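You operate a simulated robot arm through the tools that you are given. There is no shell and no other tool. Be economical: measure what you need, move in short steps, check, and stop when the job is done.

You are at the controls of a simulated two-armed robot. One attempt, no reset.

## Task
Whip the cream to stiff peaks in the stand mixer.
Fine: head down, then dial to 2; stop at peaks, dial at 0, head up.

Only the result counts: the job must be done as asked and must still hold three seconds after the hand-in. Knocking over, shifting, dropping, spilling or breaking anything else fails it.

## Robot
Two 7-joint arms with fingered hands on one trunk, on a base that drives. Base frame: it is fixed to the floor where the robot stands at the start and does not move with it; the origin is under the middle of the robot, x ahead of it, y to its left, z up. Units: mm, degrees, N and s.
The left shoulder is at the start at [30, 119, 1319], the right one opposite. With the tool pointing down near the work surface each hand reaches from about 100 to 720 mm from the robot's upright axis, wherever it stands, measured 20 degrees to its own side. Places, roughly: mixer bowl (21x19x13 cm) [700, 0, 1000]; mixer head [800, 0, 1200]; speed dial [600, -100, 1000]. Payload 3.8 kg a hand.
The TCP of each hand is the grasp point between the finger pads, 25 mm short of the fingertips. In the tool frame z runs along the fingers and y along their closing line. Largest opening 88 mm; the body of the gripper starts 29 mm behind the TCP. The gripper is a hand of 4 fingers: y runs from the thumb to the fingers, the wrist lies at [-13, -106, -174] in the tool frame.
Orientation is told as [roll, pitch, yaw] about the base's x, y, z axes, in that order, counted from this pose: with the fingers straight down and the wrist toward the robot, the tool's x, y and z point along [0, 1, 0], [1, 0, 0] and [0, 0, -1] of the base frame.

## Interface
- The arms move only by the tool send_rows. It takes "left_moves", "right_moves" or both (then of equal length, played together; a hand with none holds still); each is one flat list of numbers, 6 for each row, row after row: the turn, a rotation vector about the tool's x, y, z in units of 120 degrees (1.0 is 120 degrees), then the shift along the tool's x, y, z in units of 250 mm (1.0 is 250 mm). In form: [wx, wy, wz, tx, ty, tz, wx, wy, wz, tx, ty, tz, ...]. A call has 1 to 8 rows; each row is the pose to reach, as a shift and turn from the pose commanded when the call began, along the tool's axes at that moment. A call with a number of a shift or a turn outside -1 to 1 is refused whole. A row lasts 0.2 s, in which the tool goes at most 50 mm and 8.6 degrees; a call with a longer step from one row to the next is refused whole. Where a pose cannot be reached the arm comes as near as it can. A force on the tool above 40 N (or 10 N above the force at the start of the call, whichever is more), or a blocked arm, ends the call early, and 0.2 s more pass. In this call time passes only in rows, and 0.2 s behind the last. The reply holds the time, the measured pose of the TCP, the force on the tool along the base axes, the opening and the grip force, in the units named above and with some noise, with the torque about the TCP (base axes, N m) and any sound that the robot's microphone picked up, and new pictures: "views" is both (left out), scene, wrist or none (wrist: the cameras of the hands that moved).
- Cameras (640 x 400 px; columns grow to the right, rows downward): "scene" is now at [46.6, -16.6, 1876]; the picture's right is [-0.20, -0.98, 0.00], its down [-0.71, 0.14, -0.69] and it looks along [0.67, -0.14, -0.73] (base axes); focal length 263 px, centre (320, 200). "left" rides on the left gripper at [-64, -83, -98] in its tool frame; the picture's right is [-0.62, -0.37, 0.69], its down [0.71, -0.63, 0.30] and it looks along [0.32, 0.68, 0.65] (tool axes); focal length 265 px, centre (320, 200). "right" rides on the right gripper at [64, -83, -98] in its tool frame; the picture's right is [-0.62, 0.37, -0.69], its down [-0.71, -0.63, 0.30] and it looks along [-0.32, 0.68, 0.65] (tool axes); focal length 265 px, centre (320, 200). There is no depth. A picture from a camera that has moved, and an enlarged one, comes with that camera's place and axes in the base frame and with its lens. The place of the scene camera against the robot may be out by one fixed shift of up to 18 mm in any direction.
- move_column(by): slides the trunk up (or, below 0, down) by that many mm; the arms and the scene camera ride with it, the base frame stays. It gives what a move gives, with no picture.
- base_move(legs): drives the robot by 1 to 6 legs, each [ahead, left, turn to the left] in mm, mm and degrees, along the robot's own axes; the way and the turn of a leg run together, so that a leg with both is an arc; at most 1500 mm and 180 degrees a leg. The arms and the cameras ride along, it lands a little off, and it stops where it bumps. It gives what a move gives, and a new picture of the scene camera.
- finger_targets(index, middle, ring, thumb_bend, thumb_turn, hand): sets how far each is bent, from 0 (flat) to 1 (curled in); at 0.3 the hand is open as for a grip, at 0.7 the pads meet at the TCP. One left out holds its place. A second passes; each finger stops where it meets its share of the squeeze, and holds until it gets a number again. It is the only way to open and close the hand. It gives what a move gives, with no picture; readings hold the bend of each and the force on the fingers (four entries, about 0 where the hand has none), thumb and palm. thumb_turn goes from beside the hand (0) to across from the fingers (1), as for a grip.
- head_to(pan, tilt): turns the head with the scene camera to pan (to the left, within 120 degrees either way) and tilt (down, from -29 to 69), counted from straight ahead of the robot. It gives what a move gives, and a new picture of the scene camera.
- zoom(camera, box): a new picture of the part [left, top, right, bottom] of that camera's present view, enlarged. It takes no simulated time.
- sign_off(): hands the job in; it is judged then, once.

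Go step by step. Nothing tells you exact positions but the pictures and the camera data: compare them with the known pose of the tool, close in by small moves and look again before you grip or let go. The budget is 120 turns and 260 pictures, counting those below and the enlarged ones. Unless the task says otherwise, let go and move clear before handing in.

The tools are called after "Request:" as a command line: name --argument value ..., lists and objects as JSON in quotes. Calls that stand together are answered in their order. send_rows: Moves the arms, as the interface text tells. Its arguments: {"type":"object","properties":{"left_moves":{"type":"array"},"right_moves":{"type":"array"},"views":{"type":"string","enum":["both","scene","wrist","none"]}},"required":[]} The other tools are called the same way: move_column (by) slides the trunk up or down; finger_targets (index, middle, ring, thumb_bend, thumb_turn, hand) moves the fingers one by one; base_move (legs) drives the base; head_to (pan, tilt) turns the head that bears the scene camera; zoom (camera, box) takes an enlarged picture of a part of a camera's view; sign_off () hands the job in.

At the start:

```text
time_s: 0.0
left_tool_pos: [526.4, 149.4, 1494.2]
left_tool_rot: [0.0, 0.1, 0.1]
left_force: [-0.2, 0.2, -0.6]
left_torque: [0.04, 0.01, 0.0]
left_finger_gap: 87.4
left_grip_force: 0.1
left_shape: jaw
left_bend: [0.3, 0.3, 0.3, 0.3, 0.98]
left_finger forces: [0.1, 0.0, 0.1, 0.0, 0.0, 0.1]
right_tool_pos: [434.6, -236.2, 1555.7]
right_tool_rot: [0.0, 0.0, -0.1]
right_force: [-0.4, -0.2, 0.1]
right_torque: [0.0, 0.03, 0.0]
right_finger_gap: 87.7
right_grip_force: 0.0
right_shape: jaw
right_bend: [0.3, 0.3, 0.3, 0.3, 0.98]
right_finger forces: [0.1, 0.1, 0.1, 0.1, 0.0, 0.1]
trunk travel left (down, up): [-475.0, 115.0]
robot x, y, heading: [-0.4, 0.8, 0.2]
head pan, tilt: [-11.4, 46.7]
```

scene: 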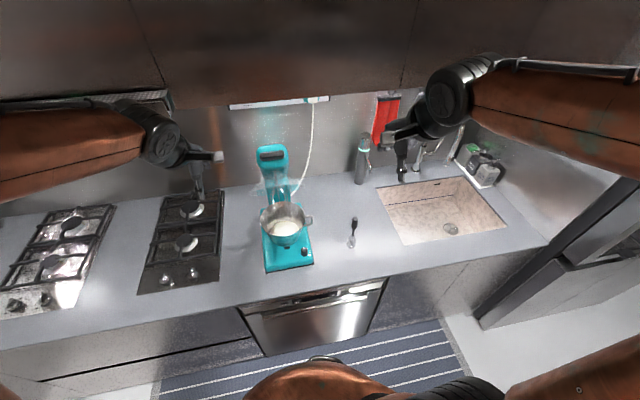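
right: 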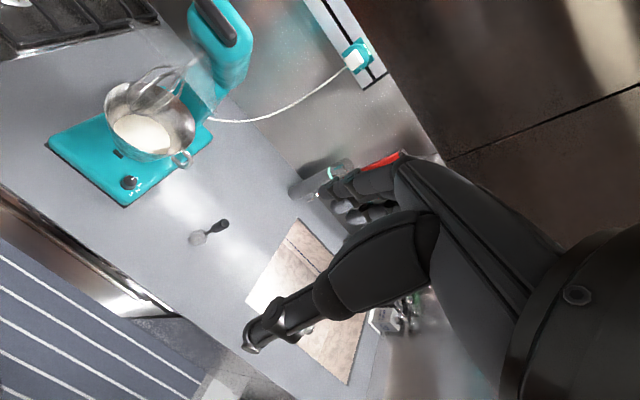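
left: 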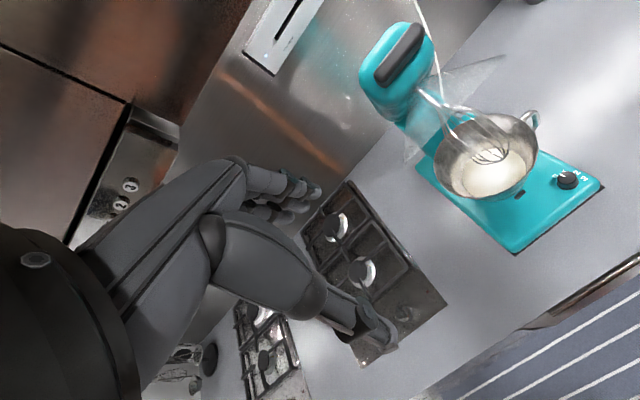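

The mixer stands ahead with its head tilted up and the bowl with cream in it; the dial is on the front right of its base. I'll look closer first.

Request:
zoom --camera "scene" --box '[220, 130, 348, 280]'

Request:
zoom --camera "left" --box '[340, 10, 620, 260]'

Request:
zoom --camera "right" --box '[30, 0, 270, 220]'

```text
2.67 times, centred on (284, 205) of scene
camera zoom: at [46.6, -16.6, 1876.0], right [-0.2, -0.98, 0.0], down [-0.71, 0.14, -0.69], along [0.67, -0.14, -0.73], focal length 702 px, centre (416, 187)
```

zoom: 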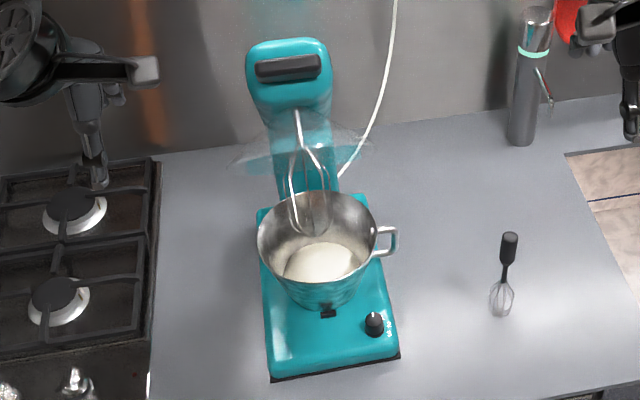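

```text
1.60 times, centred on (480, 135) of left
camera zoom: at [441.6, 85.6, 1593.1], right [-0.37, -0.62, -0.69], down [-0.63, 0.71, -0.3], along [0.68, 0.32, -0.65], focal length 425 px, centre (64, 304)
```

zoom: 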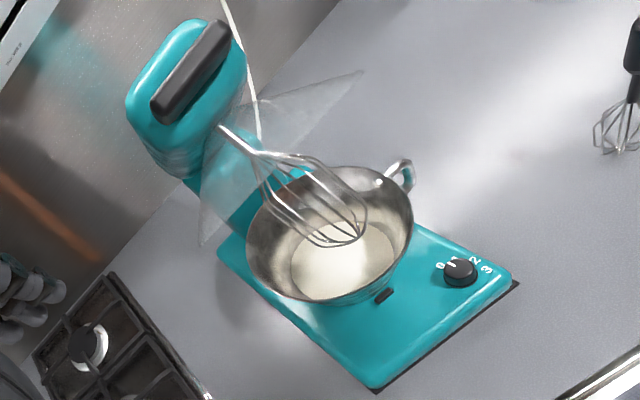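

```text
1.82 times, centred on (150, 110) of right
camera zoom: at [354.1, -172.6, 1654.4], right [0.37, -0.62, 0.69], down [-0.63, -0.71, -0.3], along [0.68, -0.32, -0.65], focal length 483 px, centre (629, 364)
```

zoom: 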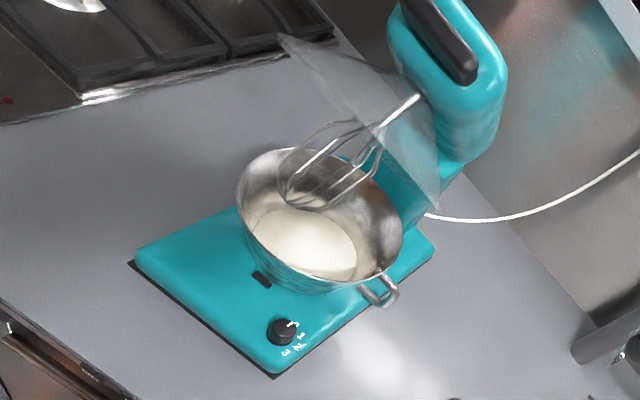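

The dial is near [630, -67, 976], and the black grip bar of the raised head spans y -36..43 near [762, 0, 1350]. I'll drive a little closer, to bring the work within reach.

Request:
base_move --legs '[[120, 0, 0]]'

```text
time_s: 1.2
left_tool_pos: [645.8, 151.2, 1494.3]
left_tool_rot: [0.0, 0.1, 0.1]
left_force: [0.5, 0.2, 1.0]
left_torque: [0.0, 0.01, 0.03]
left_finger_gap: 87.5
left_grip_force: 0.2
left_shape: jaw
left_bend: [0.3, 0.3, 0.3, 0.3, 0.98]
left_finger forces: [0.0, 0.0, 0.0, 0.0, 0.0, 0.0]
right_tool_pos: [554.1, -234.2, 1556.0]
right_tool_rot: [0.0, 0.0, 0.3]
right_force: [0.4, -0.6, 0.0]
right_torque: [-0.01, -0.01, -0.01]
right_finger_gap: 87.5
right_grip_force: 0.1
right_shape: jaw
right_bend: [0.3, 0.3, 0.3, 0.3, 0.98]
right_finger forces: [0.1, 0.0, 0.0, 0.0, 0.0, 0.0]
trunk travel left (down, up): [-475.0, 115.0]
robot x, y, heading: [120.3, -0.2, 0.0]
head pan, tilt: [-11.4, 46.7]
camera scene: at [165.1, -16.5, 1876.0], right [-0.2, -0.98, 0.0], down [-0.71, 0.14, -0.69], along [0.67, -0.13, -0.73], focal length 263 px, centre (320, 200)
```

scene: 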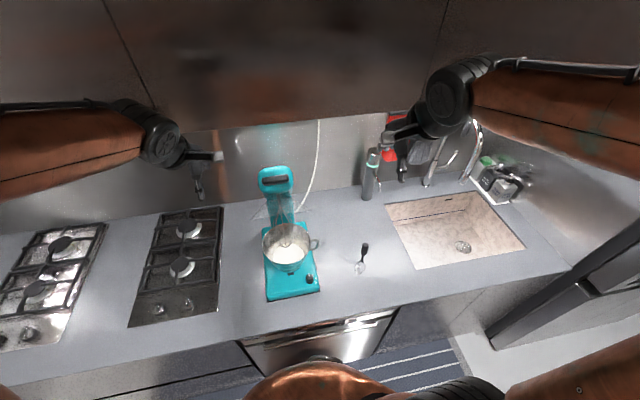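

The drive went as planned. I'll lower the right hand to look closely at the dial.

Request:
send_rows --right_moves '[0, 0, 0, 0.04, -0.03, 0.17, 0, 0, 0, 0.08, -0.06, 0.34, 0, 0, 0, 0.12, -0.09, 0.51, 0, 0, 0, 0.16, -0.12, 0.68, 0, 0, 0, 0.2, -0.15, 0.84, 0, 0, 0, 0.24, -0.18, 1.0]' --views "none"

Request:
send_rows --right_moves '[0, 0, 0, 0.04, -0.03, 0.17, 0, 0, 0, 0.06, -0.04, 0.34, 0, 0, 0, 0.06, -0.04, 0.42]' --views "both"

Request:
zoom --camera "right" --box '[140, 110, 260, 200]'

```text
time_s: 2.6
left_tool_pos: [648.1, 149.5, 1494.4]
left_tool_rot: [0.0, 0.1, 0.1]
left_force: [-0.1, -0.1, 0.1]
left_torque: [0.0, 0.01, 0.02]
left_finger_gap: 87.6
left_grip_force: 0.0
left_shape: jaw
left_bend: [0.3, 0.3, 0.3, 0.3, 0.98]
left_finger forces: [0.0, 0.0, 0.0, 0.1, 0.0, 0.0]
right_tool_pos: [512.1, -174.8, 1302.1]
right_tool_rot: [0.2, 0.0, 0.1]
right_force: [-0.8, -0.4, -0.1]
right_torque: [-0.04, -0.03, 0.06]
right_finger_gap: 87.6
right_grip_force: 0.1
right_shape: jaw
right_bend: [0.3, 0.3, 0.3, 0.3, 0.98]
right_finger forces: [0.0, 0.0, 0.0, 0.0, 0.0, 0.0]
trunk travel left (down, up): [-475.0, 115.0]
robot x, y, heading: [121.1, 0.4, 0.1]
head pan, tilt: [-11.4, 46.7]
```

```text
time_s: 3.4
left_tool_pos: [644.6, 149.4, 1494.6]
left_tool_rot: [0.0, 0.1, 0.1]
left_force: [0.0, 0.4, -0.4]
left_torque: [0.02, -0.01, -0.02]
left_finger_gap: 87.8
left_grip_force: 0.0
left_shape: jaw
left_bend: [0.3, 0.3, 0.3, 0.3, 0.98]
left_finger forces: [0.0, 0.0, 0.0, 0.0, 0.1, 0.1]
right_tool_pos: [499.9, -160.6, 1201.9]
right_tool_rot: [0.0, 0.0, 0.1]
right_force: [0.7, -0.7, -0.4]
right_torque: [-0.01, -0.02, 0.0]
right_finger_gap: 87.7
right_grip_force: 0.1
right_shape: jaw
right_bend: [0.3, 0.3, 0.3, 0.3, 0.98]
right_finger forces: [0.0, 0.0, 0.1, 0.1, 0.0, 0.0]
trunk travel left (down, up): [-475.0, 115.0]
robot x, y, heading: [121.3, 2.8, -0.2]
head pan, tilt: [-11.4, 46.7]
camera scene: at [164.6, -16.4, 1876.0], right [-0.2, -0.98, 0.0], down [-0.71, 0.14, -0.69], along [0.67, -0.13, -0.73], focal length 263 px, centre (320, 200)
camera right: at [417.6, -96.5, 1300.8], right [0.37, -0.62, 0.69], down [-0.63, -0.72, -0.31], along [0.69, -0.32, -0.65], focal length 265 px, centre (320, 200)
```

scene: 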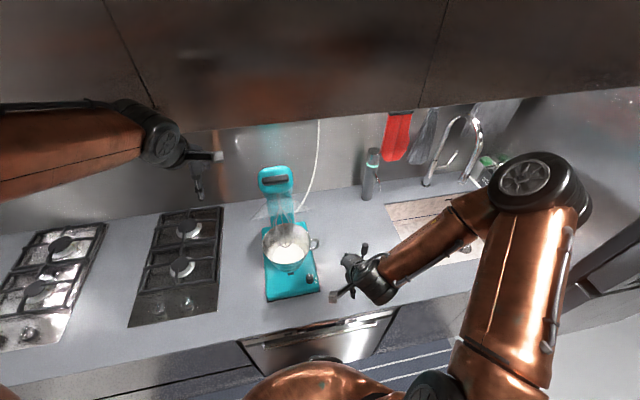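
right: 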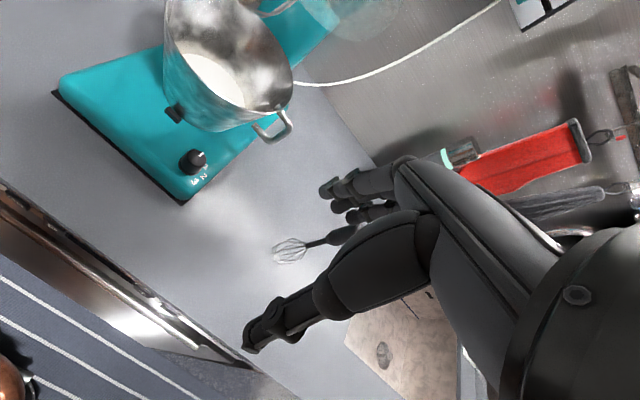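

```text
4.44 times, centred on (200, 155) of right
camera zoom: at [417.6, -96.5, 1300.8], right [0.37, -0.62, 0.69], down [-0.63, -0.72, -0.31], along [0.69, -0.32, -0.65], focal length 1180 px, centre (853, 400)
```

zoom: 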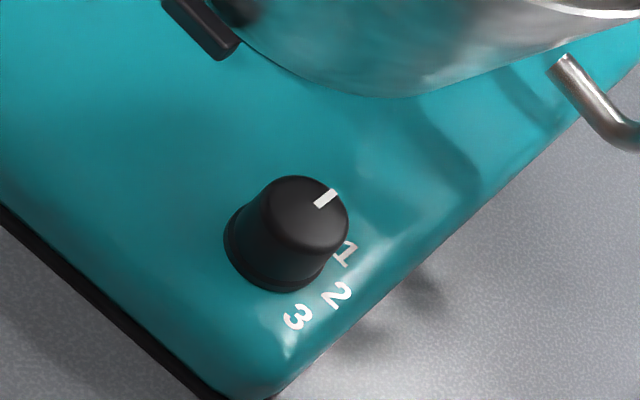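

The dial pointer now points to 0 (toward +x), and the marks 1, 2, 3 run clockwise in about 40° steps. Now I'll look closer at the head and its grip bar with the left camera.

Request:
send_rows --left_moves '[0, 0, 0, 0, -0.05, 0]' --views "wrist"

Request:
zoom --camera "scene" --box '[240, 155, 330, 245]'

Request:
zoom --camera "left" --box '[360, 0, 560, 140]'

```text
time_s: 3.8
left_tool_pos: [633.8, 150.4, 1495.2]
left_tool_rot: [0.0, -0.1, 0.1]
left_force: [0.5, 0.1, -0.7]
left_torque: [0.02, -0.01, 0.0]
left_finger_gap: 87.6
left_grip_force: 0.1
left_shape: jaw
left_bend: [0.3, 0.3, 0.3, 0.3, 0.98]
left_finger forces: [0.0, 0.0, 0.0, 0.0, 0.0, 0.0]
right_tool_pos: [499.8, -159.7, 1203.7]
right_tool_rot: [-0.1, 0.1, 0.1]
right_force: [0.0, 0.6, -1.1]
right_torque: [0.01, 0.0, 0.01]
right_finger_gap: 87.8
right_grip_force: 0.1
right_shape: jaw
right_bend: [0.3, 0.3, 0.3, 0.3, 0.98]
right_finger forces: [0.0, 0.1, 0.1, 0.1, 0.1, 0.0]
trunk travel left (down, up): [-475.0, 115.0]
robot x, y, heading: [117.3, -1.8, 0.2]
head pan, tilt: [-11.4, 46.7]
camera left: at [548.3, 86.3, 1593.8], right [-0.37, -0.62, -0.69], down [-0.63, 0.71, -0.3], along [0.68, 0.33, -0.65], focal length 265 px, centre (320, 200)
```

left: 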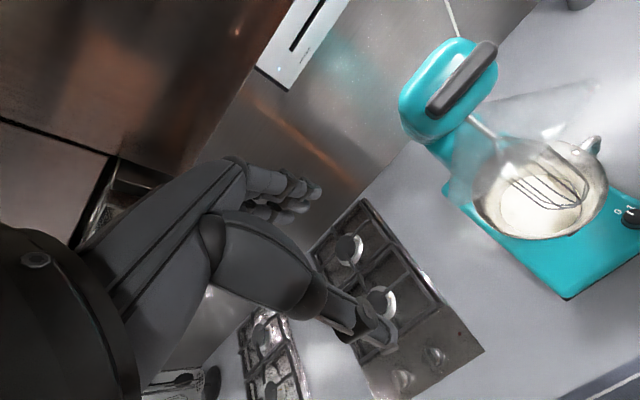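

```text
4.44 times, centred on (285, 200) of scene
camera zoom: at [165.7, -16.7, 1876.0], right [-0.2, -0.98, 0.0], down [-0.71, 0.14, -0.69], along [0.67, -0.13, -0.73], focal length 1170 px, centre (476, 200)
```

zoom: 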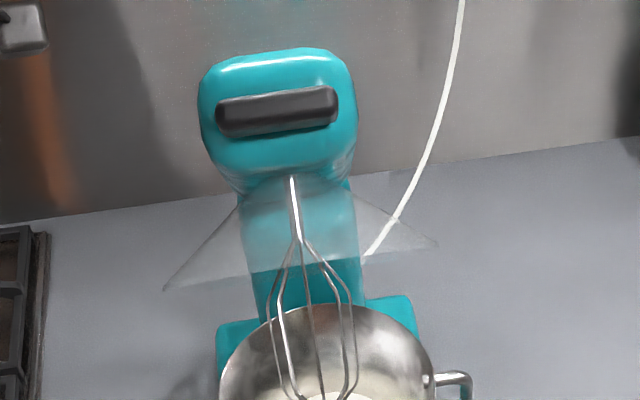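

```text
2.86 times, centred on (460, 70) of left
camera zoom: at [548.3, 86.3, 1593.8], right [-0.37, -0.62, -0.69], down [-0.63, 0.71, -0.3], along [0.68, 0.33, -0.65], focal length 758 px, centre (-80, 571)
```

zoom: 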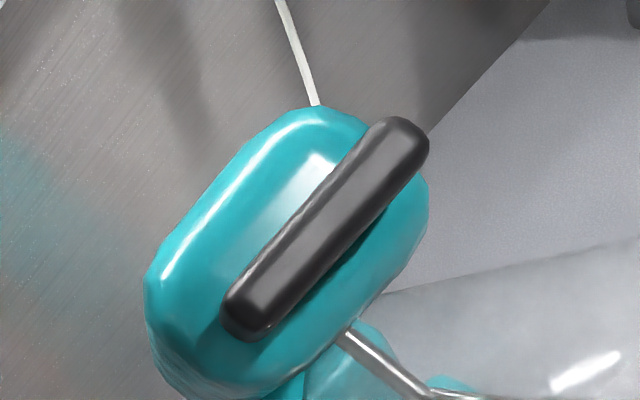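

The bar is a stubby handle sticking out of the head's nose, centred near [757, 3, 1353]. I'll bring the left hand in front of it, pointing forward and 30° down, so that fingers above and thumb below can cage it.

Request:
send_rows --left_moves '[-0.0714, 0, 0, -0.084, 0.003, 0.043, -0.1428, 0, 0, -0.168, 0.006, 0.086, -0.2143, 0, 0, -0.252, 0.01, 0.129, -0.2857, 0, 0, -0.336, 0.014, 0.171, -0.357, 0, 0, -0.42, 0.017, 0.214, -0.4285, 0, 0, -0.504, 0.02, 0.257, -0.5, 0, 0, -0.588, 0.024, 0.3]' --views "both"

Request:
finger_targets --hand "left" --index 0.45 --middle 0.45 --ring 0.45 --thumb_bend 0.45

Request:
zoom --camera "scene" --box '[200, 110, 360, 240]'

```text
time_s: 5.4
left_tool_pos: [639.5, 4.6, 1418.0]
left_tool_rot: [-0.1, -60.1, 0.0]
left_force: [-0.7, -1.5, 0.0]
left_torque: [-0.01, 0.01, 0.02]
left_finger_gap: 87.9
left_grip_force: 0.1
left_shape: jaw
left_bend: [0.3, 0.3, 0.3, 0.3, 0.98]
left_finger forces: [0.1, 0.1, 0.0, 0.0, 0.0, 0.1]
right_tool_pos: [500.7, -160.4, 1202.7]
right_tool_rot: [0.0, 0.1, 0.1]
right_force: [0.2, 0.0, -0.4]
right_torque: [0.0, 0.0, -0.03]
right_finger_gap: 87.8
right_grip_force: 0.1
right_shape: jaw
right_bend: [0.3, 0.3, 0.3, 0.3, 0.98]
right_finger forces: [0.0, 0.1, 0.0, 0.0, 0.1, 0.0]
trunk travel left (down, up): [-475.0, 115.0]
robot x, y, heading: [120.9, 1.7, -0.0]
head pan, tilt: [-11.4, 46.7]
camera scene: at [167.6, -18.1, 1875.9], right [-0.2, -0.98, 0.0], down [-0.71, 0.14, -0.69], along [0.67, -0.13, -0.73], focal length 263 px, centre (320, 200)
camera left: at [510.2, -60.2, 1396.0], right [0.42, -0.62, -0.66], down [-0.05, 0.71, -0.7], along [0.91, 0.32, 0.26], focal length 265 px, centre (320, 200)
```

scene: 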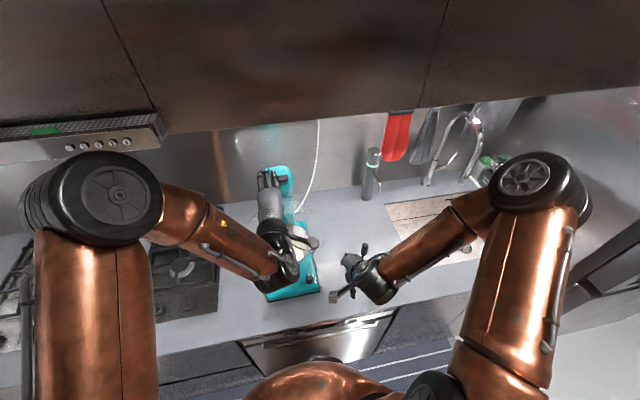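
left: 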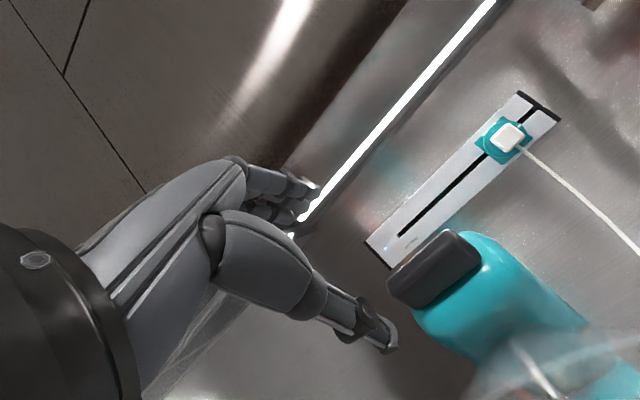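

```text
time_s: 6.4
left_tool_pos: [638.6, 6.1, 1419.4]
left_tool_rot: [-0.1, -60.0, 0.1]
left_force: [0.0, 0.5, 0.1]
left_torque: [-0.02, 0.0, -0.02]
left_finger_gap: 53.2
left_grip_force: 0.1
left_shape: fingers
left_bend: [0.45, 0.45, 0.45, 0.45, 0.98]
left_finger forces: [0.0, 0.1, 0.1, 0.0, 0.1, 0.0]
right_tool_pos: [500.1, -160.9, 1202.9]
right_tool_rot: [0.0, 0.0, 0.1]
right_force: [0.1, -1.1, -0.3]
right_torque: [-0.04, -0.03, -0.01]
right_finger_gap: 87.9
right_grip_force: 0.1
right_shape: jaw
right_bend: [0.3, 0.3, 0.3, 0.3, 0.98]
right_finger forces: [0.0, 0.0, 0.0, 0.0, 0.1, 0.0]
trunk travel left (down, up): [-475.0, 115.0]
robot x, y, heading: [115.8, -1.8, 0.1]
head pan, tilt: [-11.4, 46.7]
```

```text
3.08 times, centred on (280, 175) of scene
camera zoom: at [166.3, -16.6, 1875.9], right [-0.2, -0.98, 0.0], down [-0.71, 0.14, -0.69], along [0.67, -0.13, -0.73], focal length 810 px, centre (443, 277)
```

zoom: 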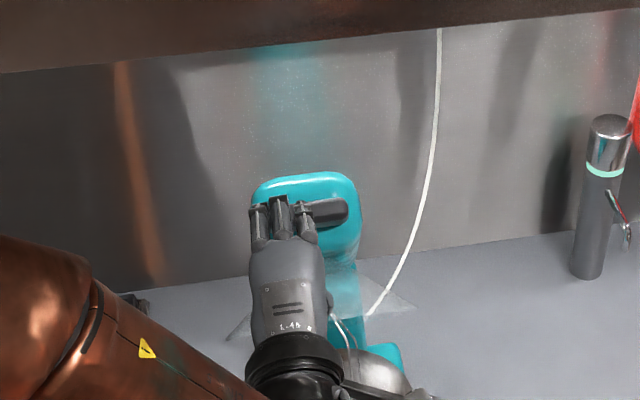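

The hand lines up with the bar (predicted and seen positions agree). Advancing along the fingers.

Request:
send_rows --left_moves '[0, 0, 0, 0, 0, 0.1, 0, 0, 0, 0, 0, 0.2, 0, 0, 0, 0, 0, 0.3, 0, 0, 0, 0, 0, 0.4]' --views "wrist"

Request:
zoom --camera "left" --box '[220, 120, 540, 400]'

Request:
zoom --camera "scene" --box '[240, 150, 320, 215]'

```text
time_s: 7.4
left_tool_pos: [725.5, 3.4, 1369.5]
left_tool_rot: [0.0, -60.0, -0.1]
left_force: [-0.6, -0.2, 0.1]
left_torque: [0.01, 0.01, 0.02]
left_finger_gap: 53.3
left_grip_force: 0.1
left_shape: fingers
left_bend: [0.45, 0.45, 0.45, 0.45, 0.98]
left_finger forces: [0.0, 0.0, 0.0, 0.0, 0.1, 0.1]
right_tool_pos: [501.2, -160.4, 1202.6]
right_tool_rot: [0.0, 0.0, 0.1]
right_force: [0.3, -0.4, -0.6]
right_torque: [-0.01, -0.01, -0.01]
right_finger_gap: 87.5
right_grip_force: 0.0
right_shape: jaw
right_bend: [0.3, 0.3, 0.3, 0.3, 0.98]
right_finger forces: [0.0, 0.1, 0.0, 0.0, 0.0, 0.0]
trunk travel left (down, up): [-475.0, 115.0]
robot x, y, heading: [119.3, 3.4, 0.2]
head pan, tilt: [-11.4, 46.7]
camera left: at [597.2, -61.3, 1347.8], right [0.42, -0.62, -0.67], down [-0.05, 0.71, -0.7], along [0.91, 0.33, 0.26], focal length 265 px, centre (320, 200)
```

left: 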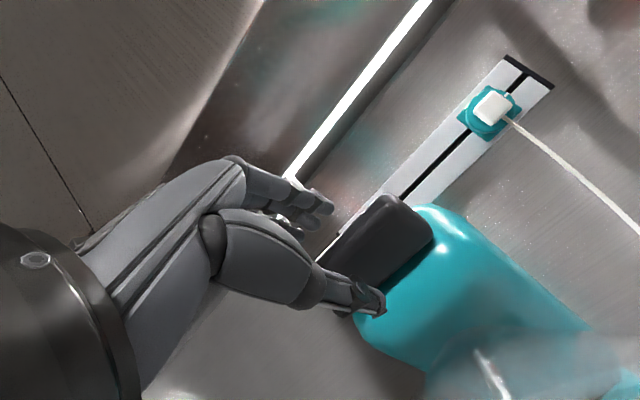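

```text
1.43 times, centred on (380, 260) of left
camera zoom: at [597.2, -61.3, 1347.8], right [0.42, -0.62, -0.67], down [-0.05, 0.71, -0.7], along [0.91, 0.33, 0.26], focal length 379 px, centre (234, 114)
```

zoom: 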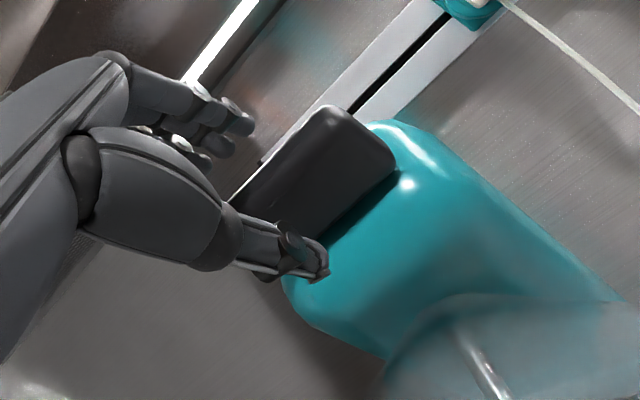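

```text
6.15 times, centred on (280, 182) of scene
camera zoom: at [167.2, -16.8, 1875.9], right [-0.2, -0.98, 0.0], down [-0.71, 0.14, -0.69], along [0.67, -0.13, -0.73], focal length 1620 px, centre (566, 308)
```

zoom: 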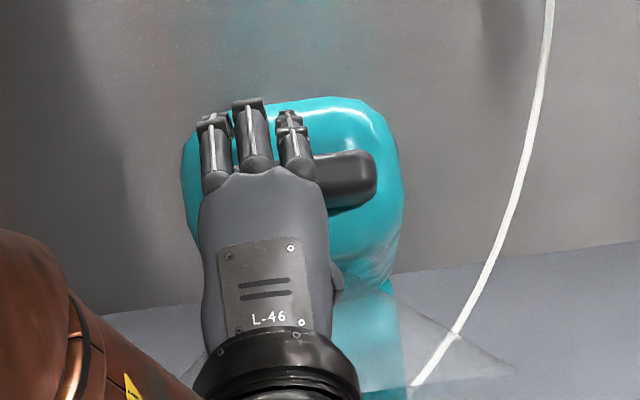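

The bar (about 25 mm thick) sits between fingers and thumb. I'll advance 20 mm more to have the tips past the bar's middle.

Request:
send_rows --left_moves '[0, 0, 0, 0, 0, 0.04, 0, 0, 0, 0, 0, 0.08]' --views "wrist"

Request:
zoom --camera "left" --box '[220, 120, 540, 400]'

```text
time_s: 8.0
left_tool_pos: [743.6, 4.3, 1360.7]
left_tool_rot: [0.0, -59.9, 0.1]
left_force: [0.6, -0.3, -0.2]
left_torque: [0.0, 0.02, -0.01]
left_finger_gap: 53.0
left_grip_force: 0.1
left_shape: fingers
left_bend: [0.45, 0.45, 0.45, 0.45, 0.98]
left_finger forces: [0.0, 0.0, 0.0, 0.0, 0.1, 0.1]
right_tool_pos: [501.7, -159.7, 1203.5]
right_tool_rot: [0.0, 0.0, 0.0]
right_force: [-0.6, -0.4, 0.7]
right_torque: [0.03, 0.02, 0.02]
right_finger_gap: 87.9
right_grip_force: 0.0
right_shape: jaw
right_bend: [0.3, 0.3, 0.3, 0.3, 0.98]
right_finger forces: [0.0, 0.0, 0.1, 0.0, 0.0, 0.0]
trunk travel left (down, up): [-475.0, 115.0]
robot x, y, heading: [119.4, 4.5, 0.4]
head pan, tilt: [-11.4, 46.7]
camera left: at [615.4, -60.2, 1337.3], right [0.42, -0.62, -0.67], down [-0.05, 0.71, -0.7], along [0.91, 0.33, 0.27], focal length 265 px, centre (320, 200)
```

left: 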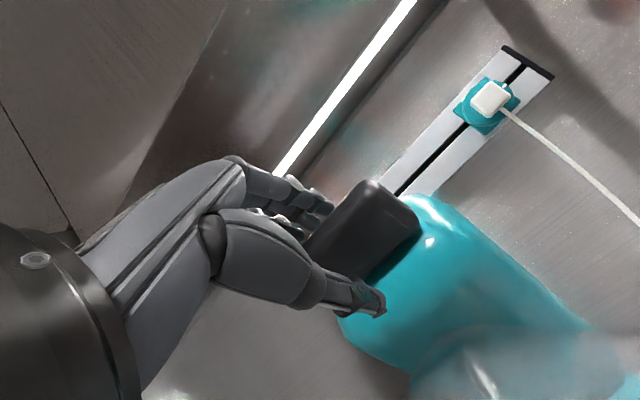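

```text
1.43 times, centred on (380, 260) of left
camera zoom: at [615.4, -60.2, 1337.3], right [0.42, -0.62, -0.67], down [-0.05, 0.71, -0.7], along [0.91, 0.33, 0.27], focal length 379 px, centre (234, 114)
```

zoom: 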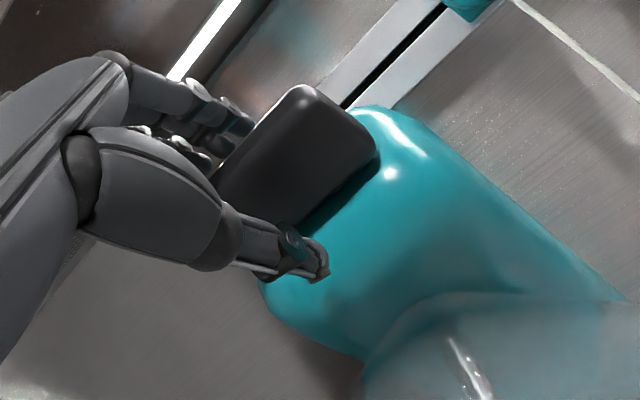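

The bar is inside the cage. I'll insert 8 mm more, then make the first 10° of the closing arc and check.

Request:
send_rows --left_moves '[0, 0, 0, 0, 0, 0.03, 0, 0, 0, 0, -0.04, 0.03, -0.0278, 0, 0, 0, -0.1, 0.01, -0.0556, 0, 0, 0, -0.16, -0.012, -0.0833, 0, 0, 0, -0.22, -0.035]' --views "wrist"

Request:
zoom --camera "left" --box '[220, 120, 540, 400]'

Request:
zoom --camera "right" --box '[120, 0, 360, 180]'

```text
time_s: 9.2
left_tool_pos: [705.0, 3.2, 1316.6]
left_tool_rot: [0.0, -70.0, 0.0]
left_force: [-8.7, -1.4, 6.7]
left_torque: [-0.02, 0.15, 0.01]
left_finger_gap: 45.5
left_grip_force: 5.6
left_shape: fingers
left_bend: [0.44, 0.45, 0.45, 0.52, 0.98]
left_finger forces: [0.6, 0.0, 0.0, 0.1, 10.5, 0.0]
right_tool_pos: [498.7, -159.7, 1204.5]
right_tool_rot: [0.0, -0.1, 0.1]
right_force: [-1.0, -1.1, 0.1]
right_torque: [0.02, 0.0, -0.01]
right_finger_gap: 87.8
right_grip_force: 0.1
right_shape: jaw
right_bend: [0.3, 0.3, 0.3, 0.3, 0.98]
right_finger forces: [0.1, 0.0, 0.0, 0.0, 0.1, 0.0]
trunk travel left (down, up): [-475.0, 115.0]
robot x, y, heading: [119.9, -1.5, -0.0]
head pan, tilt: [-11.4, 46.7]
camera left: at [583.2, -60.7, 1272.5], right [0.53, -0.62, -0.58], down [0.07, 0.71, -0.7], along [0.85, 0.33, 0.42], focal length 265 px, centre (320, 200)
```

left: 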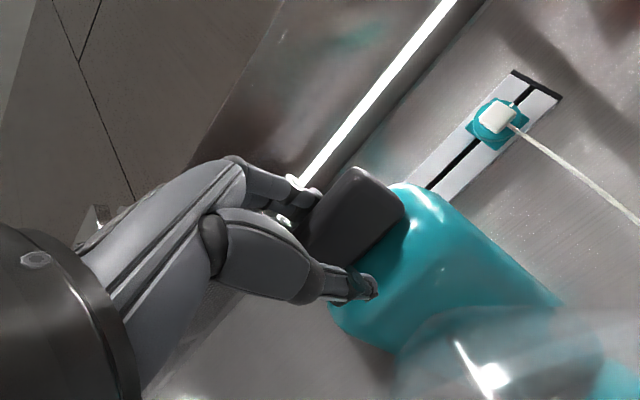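

```text
1.43 times, centred on (380, 260) of left
camera zoom: at [583.2, -60.7, 1272.5], right [0.53, -0.62, -0.58], down [0.07, 0.71, -0.7], along [0.85, 0.33, 0.42], focal length 379 px, centre (234, 114)
```

zoom: 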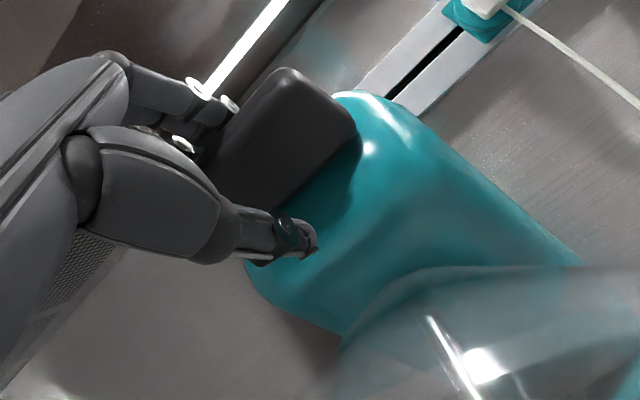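

```text
2.22 times, centred on (240, 90) of right
camera zoom: at [416.6, -96.9, 1301.1], right [0.37, -0.62, 0.69], down [-0.63, -0.72, -0.31], along [0.69, -0.32, -0.65], focal length 590 px, centre (498, 444)
```

zoom: 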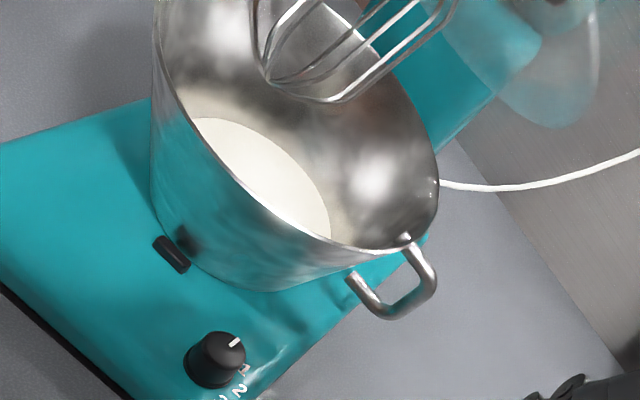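

The head follows the hand down. Continuing the arc with slightly more retreat, since the thumb is pressing on the face.

Request:
send_rows --left_moves '[-0.0278, 0, 0, 0, -0.06, -0.027, -0.0556, 0, 0, 0, -0.12, -0.055, -0.0833, 0, 0, 0, -0.183, -0.085]' --views "wrist"

Request:
zoom --camera "right" --box '[120, 0, 360, 180]'

```text
time_s: 10.0
left_tool_pos: [679.7, -0.2, 1282.4]
left_tool_rot: [0.4, -80.1, -0.1]
left_force: [-8.6, 2.0, 5.2]
left_torque: [0.06, 0.19, 0.01]
left_finger_gap: 46.6
left_grip_force: 5.2
left_shape: fingers
left_bend: [0.45, 0.45, 0.45, 0.5, 0.99]
left_finger forces: [0.0, 0.0, 0.0, 0.0, 10.8, 0.0]
left hand out of reach, approached as far as the arm can: row 3
right_tool_pos: [497.4, -160.0, 1203.5]
right_tool_rot: [0.1, 0.0, 0.1]
right_force: [0.1, 0.4, 0.0]
right_torque: [0.01, -0.02, 0.03]
right_finger_gap: 87.9
right_grip_force: 0.1
right_shape: jaw
right_bend: [0.3, 0.3, 0.3, 0.3, 0.98]
right_finger forces: [0.0, 0.1, 0.0, 0.1, 0.1, 0.0]
trunk travel left (down, up): [-475.0, 115.0]
robot x, y, heading: [120.0, -2.5, 0.1]
head pan, tilt: [-11.4, 46.7]
camera left: at [566.2, -64.0, 1217.2], right [0.62, -0.62, -0.48], down [0.19, 0.72, -0.67], along [0.76, 0.33, 0.56], focal length 265 px, centre (320, 200)
```

left: 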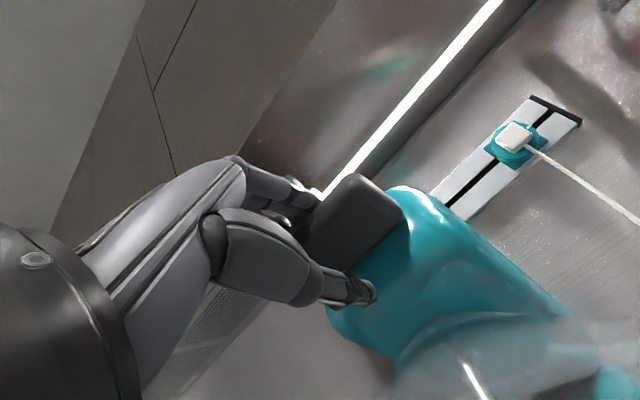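

```text
2.22 times, centred on (240, 90) of right
camera zoom: at [415.2, -96.7, 1301.4], right [0.37, -0.62, 0.69], down [-0.63, -0.72, -0.31], along [0.69, -0.32, -0.65], focal length 590 px, centre (498, 444)
```

zoom: 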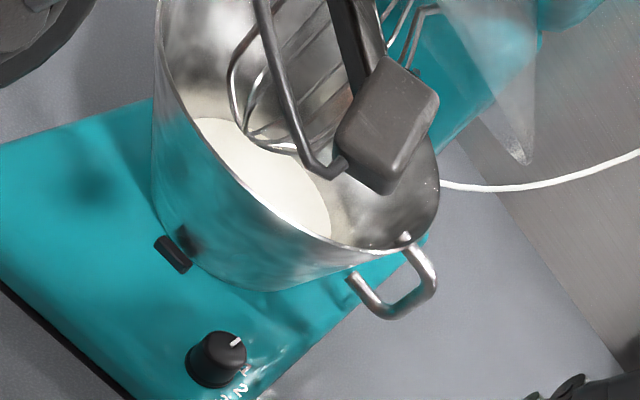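

The wrist nears its turning limit, so I'll go on with shifts only, keeping the hand's tilt.

Request:
send_rows --left_moves '[0, 0, 0, 0, -0.05, -0.035, 0, 0, 0, 0, -0.1, -0.06]' --views "both"

Request:
zoom --camera "scene" --box '[220, 160, 340, 300]'

```text
time_s: 10.6
left_tool_pos: [673.7, -4.3, 1266.3]
left_tool_rot: [-0.3, -80.3, 0.3]
left_force: [-31.2, 4.4, 15.7]
left_torque: [0.05, 0.53, 0.27]
left_finger_gap: 45.0
left_grip_force: 18.1
left_shape: fingers
left_bend: [0.42, 0.45, 0.45, 0.54, 1.0]
left_finger forces: [3.2, 0.1, 0.0, 0.0, 31.9, 0.0]
left hand out of reach, approached as far as the arm can: row 1, 2
right_tool_pos: [493.4, -159.2, 1205.9]
right_tool_rot: [0.1, -0.3, 0.1]
right_force: [-0.8, 1.0, -0.4]
right_torque: [-0.01, 0.02, 0.0]
right_finger_gap: 87.8
right_grip_force: 0.1
right_shape: jaw
right_bend: [0.3, 0.3, 0.3, 0.3, 0.98]
right_finger forces: [0.1, 0.0, 0.0, 0.1, 0.0, 0.1]
trunk travel left (down, up): [-475.0, 115.0]
robot x, y, heading: [119.9, -3.6, -0.0]
head pan, tilt: [-11.4, 46.7]
camera scene: at [154.9, -15.5, 1876.4], right [-0.2, -0.98, 0.0], down [-0.71, 0.14, -0.69], along [0.68, -0.13, -0.72], focal length 263 px, centre (320, 200)
camera left: at [560.8, -70.4, 1199.3], right [0.62, -0.62, -0.48], down [0.19, 0.71, -0.67], along [0.76, 0.33, 0.56], focal length 265 px, centre (320, 200)
```

scene: 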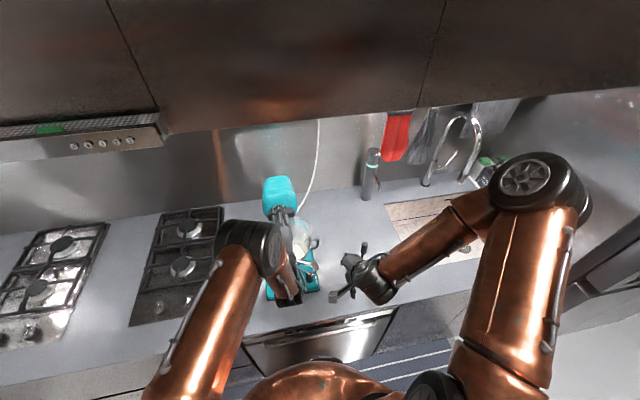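
left: 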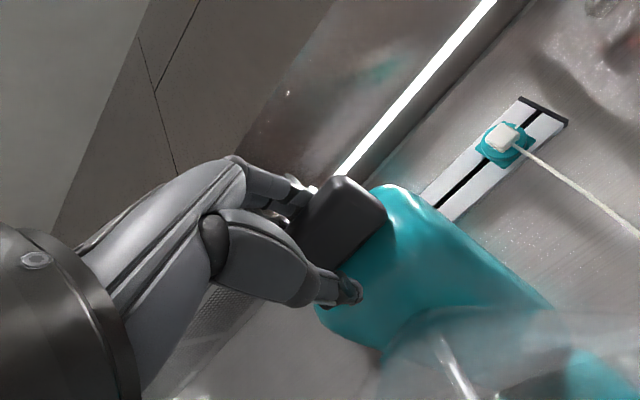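

```text
2.86 times, centred on (280, 230) of scene
camera zoom: at [154.9, -15.5, 1876.4], right [-0.2, -0.98, 0.0], down [-0.71, 0.14, -0.69], along [0.68, -0.13, -0.72], focal length 752 px, centre (434, 114)
```

zoom: 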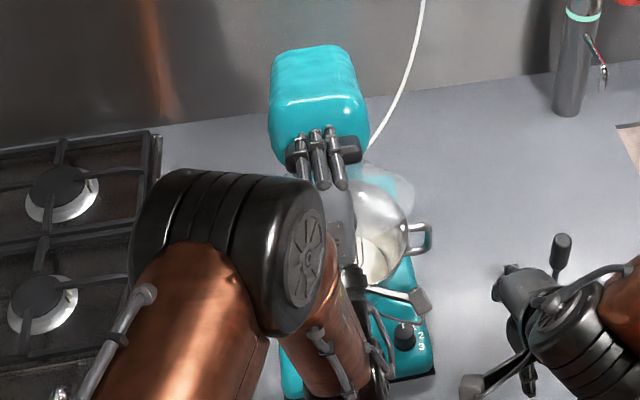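

The arm is folded too close to the body and the thumb is pressing on the face. I'll back off with the base to free the bar, and finish by pressing from above.

Request:
base_move --legs '[[-70, 0, 0]]'

Request:
zoom --camera "scene" --box '[220, 150, 340, 290]'

Request:
zoom --camera "right" --box '[120, 0, 440, 220]'

```text
time_s: 11.6
left_tool_pos: [618.2, -6.1, 1259.8]
left_tool_rot: [0.1, -79.8, 0.2]
left_force: [-0.9, 0.7, 1.2]
left_torque: [-0.02, 0.03, -0.03]
left_finger_gap: 52.5
left_grip_force: 0.0
left_shape: fingers
left_bend: [0.45, 0.45, 0.45, 0.45, 0.98]
left_finger forces: [0.0, 0.0, 0.0, 0.1, 0.0, 0.0]
right_tool_pos: [437.2, -158.8, 1202.3]
right_tool_rot: [0.1, 0.1, 0.3]
right_force: [0.4, 0.2, -1.0]
right_torque: [0.0, 0.01, 0.0]
right_finger_gap: 87.7
right_grip_force: 0.1
right_shape: jaw
right_bend: [0.3, 0.3, 0.3, 0.3, 0.98]
right_finger forces: [0.0, 0.0, 0.0, 0.0, 0.0, 0.0]
trunk travel left (down, up): [-475.0, 115.0]
robot x, y, heading: [51.1, 0.7, 0.1]
head pan, tilt: [-11.4, 46.7]
camera scene: at [103.4, -16.8, 1875.8], right [-0.19, -0.98, 0.0], down [-0.71, 0.14, -0.68], along [0.67, -0.13, -0.73], focal length 263 px, centre (320, 200)
```

scene: 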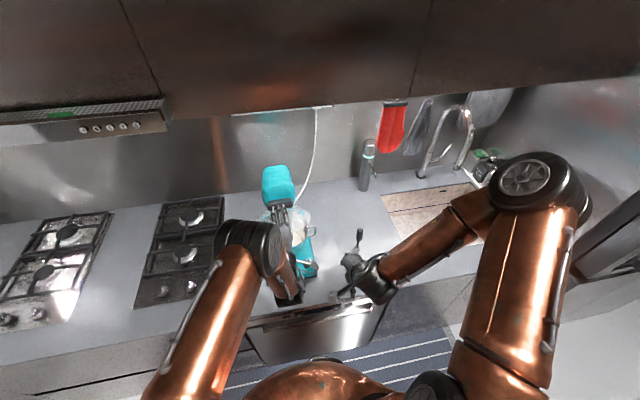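

```text
2.86 times, centred on (280, 220) of scene
camera zoom: at [103.4, -16.8, 1875.8], right [-0.19, -0.98, 0.0], down [-0.71, 0.14, -0.68], along [0.67, -0.13, -0.73], focal length 752 px, centre (434, 143)
```

zoom: 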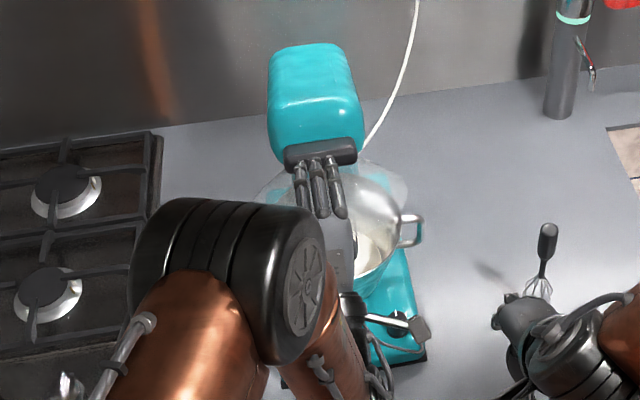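

```text
1.82 times, centred on (280, 110) of right
camera zoom: at [355.1, -96.4, 1300.0], right [0.37, -0.62, 0.69], down [-0.63, -0.72, -0.3], along [0.68, -0.32, -0.66], focal length 483 px, centre (393, 364)
```

zoom: 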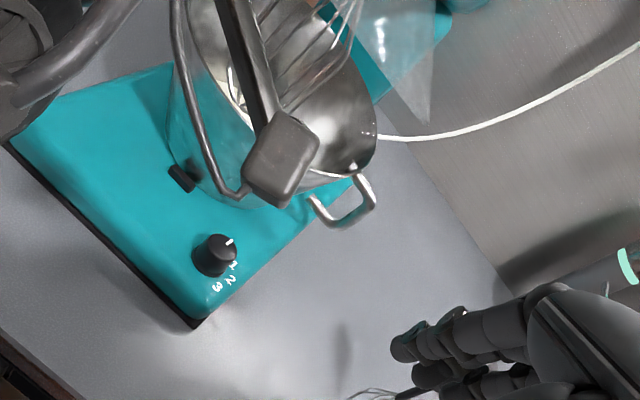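

The head holds its place partway down. I'll back off a bit more, then raise and turn the left hand down to press on the head's top.

Request:
base_move --legs '[[-50, 0, 0]]'

Request:
send_rows --left_moves '[0, 0, 0, 0, 0.16, 0, 0.06, 0, 0, 0, 0.32, 0.0, 0.12, 0, 0, 0, 0.48, 0, 0.18, 0, 0, 0, 0.6, 0, 0.24, 0, 0, 0, 0.65, 0, 0.31, 0, 0, 0, 0.65, 0, 0.38, 0, 0, 0, 0.65, 0, 0.45, 0, 0, 0, 0.65, 0]' --views "both"

Request:
zoom --camera "scene" --box '[220, 120, 380, 260]'

```text
time_s: 12.6
left_tool_pos: [570.5, -3.8, 1259.4]
left_tool_rot: [0.1, -79.7, 0.2]
left_force: [1.4, 0.5, -0.5]
left_torque: [-0.01, 0.0, -0.01]
left_finger_gap: 52.4
left_grip_force: 0.1
left_shape: fingers
left_bend: [0.45, 0.45, 0.45, 0.45, 0.98]
left_finger forces: [0.0, 0.0, 0.0, 0.0, 0.0, 0.1]
right_tool_pos: [388.8, -158.3, 1202.4]
right_tool_rot: [0.0, 0.1, 0.3]
right_force: [-0.2, 0.6, 0.2]
right_torque: [0.0, 0.02, 0.03]
right_finger_gap: 87.7
right_grip_force: 0.0
right_shape: jaw
right_bend: [0.3, 0.3, 0.3, 0.3, 0.98]
right_finger forces: [0.0, 0.1, 0.0, 0.0, 0.1, 0.1]
trunk travel left (down, up): [-475.0, 115.0]
robot x, y, heading: [4.0, 3.7, 0.5]
head pan, tilt: [-11.4, 46.7]
camera scene: at [55.8, -16.7, 1875.7], right [-0.19, -0.98, 0.0], down [-0.72, 0.14, -0.68], along [0.67, -0.13, -0.73], focal length 263 px, centre (320, 200)
```

scene: 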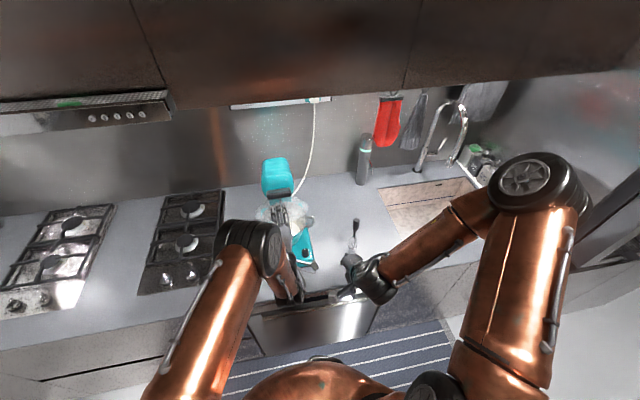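

```text
time_s: 14.3
left_tool_pos: [593.3, -4.1, 1420.7]
left_tool_rot: [0.1, -25.8, 0.2]
left_force: [0.1, -0.2, 0.5]
left_torque: [0.01, 0.0, 0.0]
left_finger_gap: 52.8
left_grip_force: 0.1
left_shape: fingers
left_bend: [0.45, 0.45, 0.45, 0.45, 0.98]
left_finger forces: [0.0, 0.1, 0.0, 0.0, 0.0, 0.1]
right_tool_pos: [385.1, -159.4, 1202.5]
right_tool_rot: [0.0, -0.1, 0.4]
right_force: [-0.5, 0.9, -0.7]
right_torque: [0.01, 0.0, -0.01]
right_finger_gap: 87.8
right_grip_force: 0.0
right_shape: jaw
right_bend: [0.3, 0.3, 0.3, 0.3, 0.98]
right_finger forces: [0.1, 0.0, 0.0, 0.0, 0.0, 0.0]
trunk travel left (down, up): [-475.0, 115.0]
robot x, y, heading: [1.1, 0.1, 0.3]
head pan, tilt: [-11.4, 46.7]
camera scene: at [50.3, -16.5, 1876.0], right [-0.19, -0.98, 0.0], down [-0.71, 0.14, -0.69], along [0.67, -0.13, -0.73], focal length 263 px, centre (320, 200)
camera left: at [474.4, -69.4, 1473.4], right [-0.03, -0.62, -0.78], down [-0.44, 0.71, -0.55], along [0.9, 0.33, -0.29], focal length 265 px, centre (320, 200)
```

scene: 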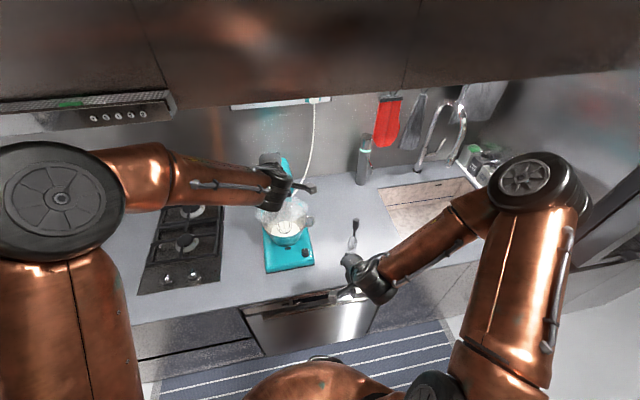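
left: 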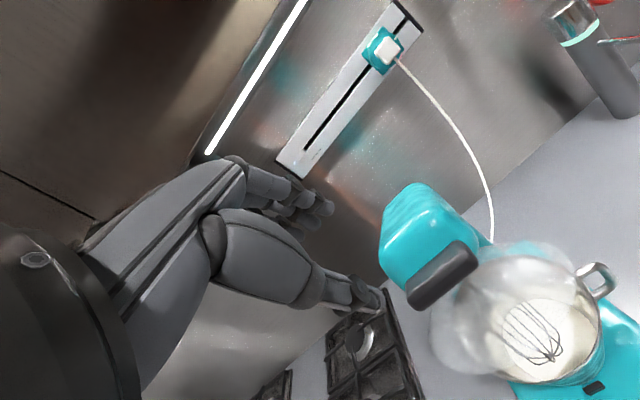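

```text
2.86 times, centred on (300, 190) of scene
camera zoom: at [50.3, -16.5, 1876.0], right [-0.19, -0.98, 0.0], down [-0.71, 0.14, -0.69], along [0.67, -0.13, -0.73], focal length 752 px, centre (377, 229)
```

zoom: 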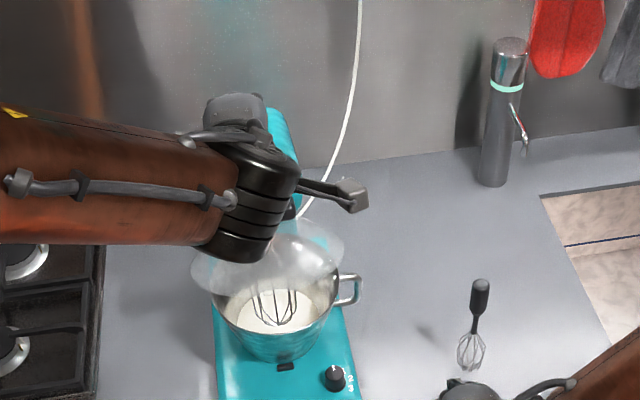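

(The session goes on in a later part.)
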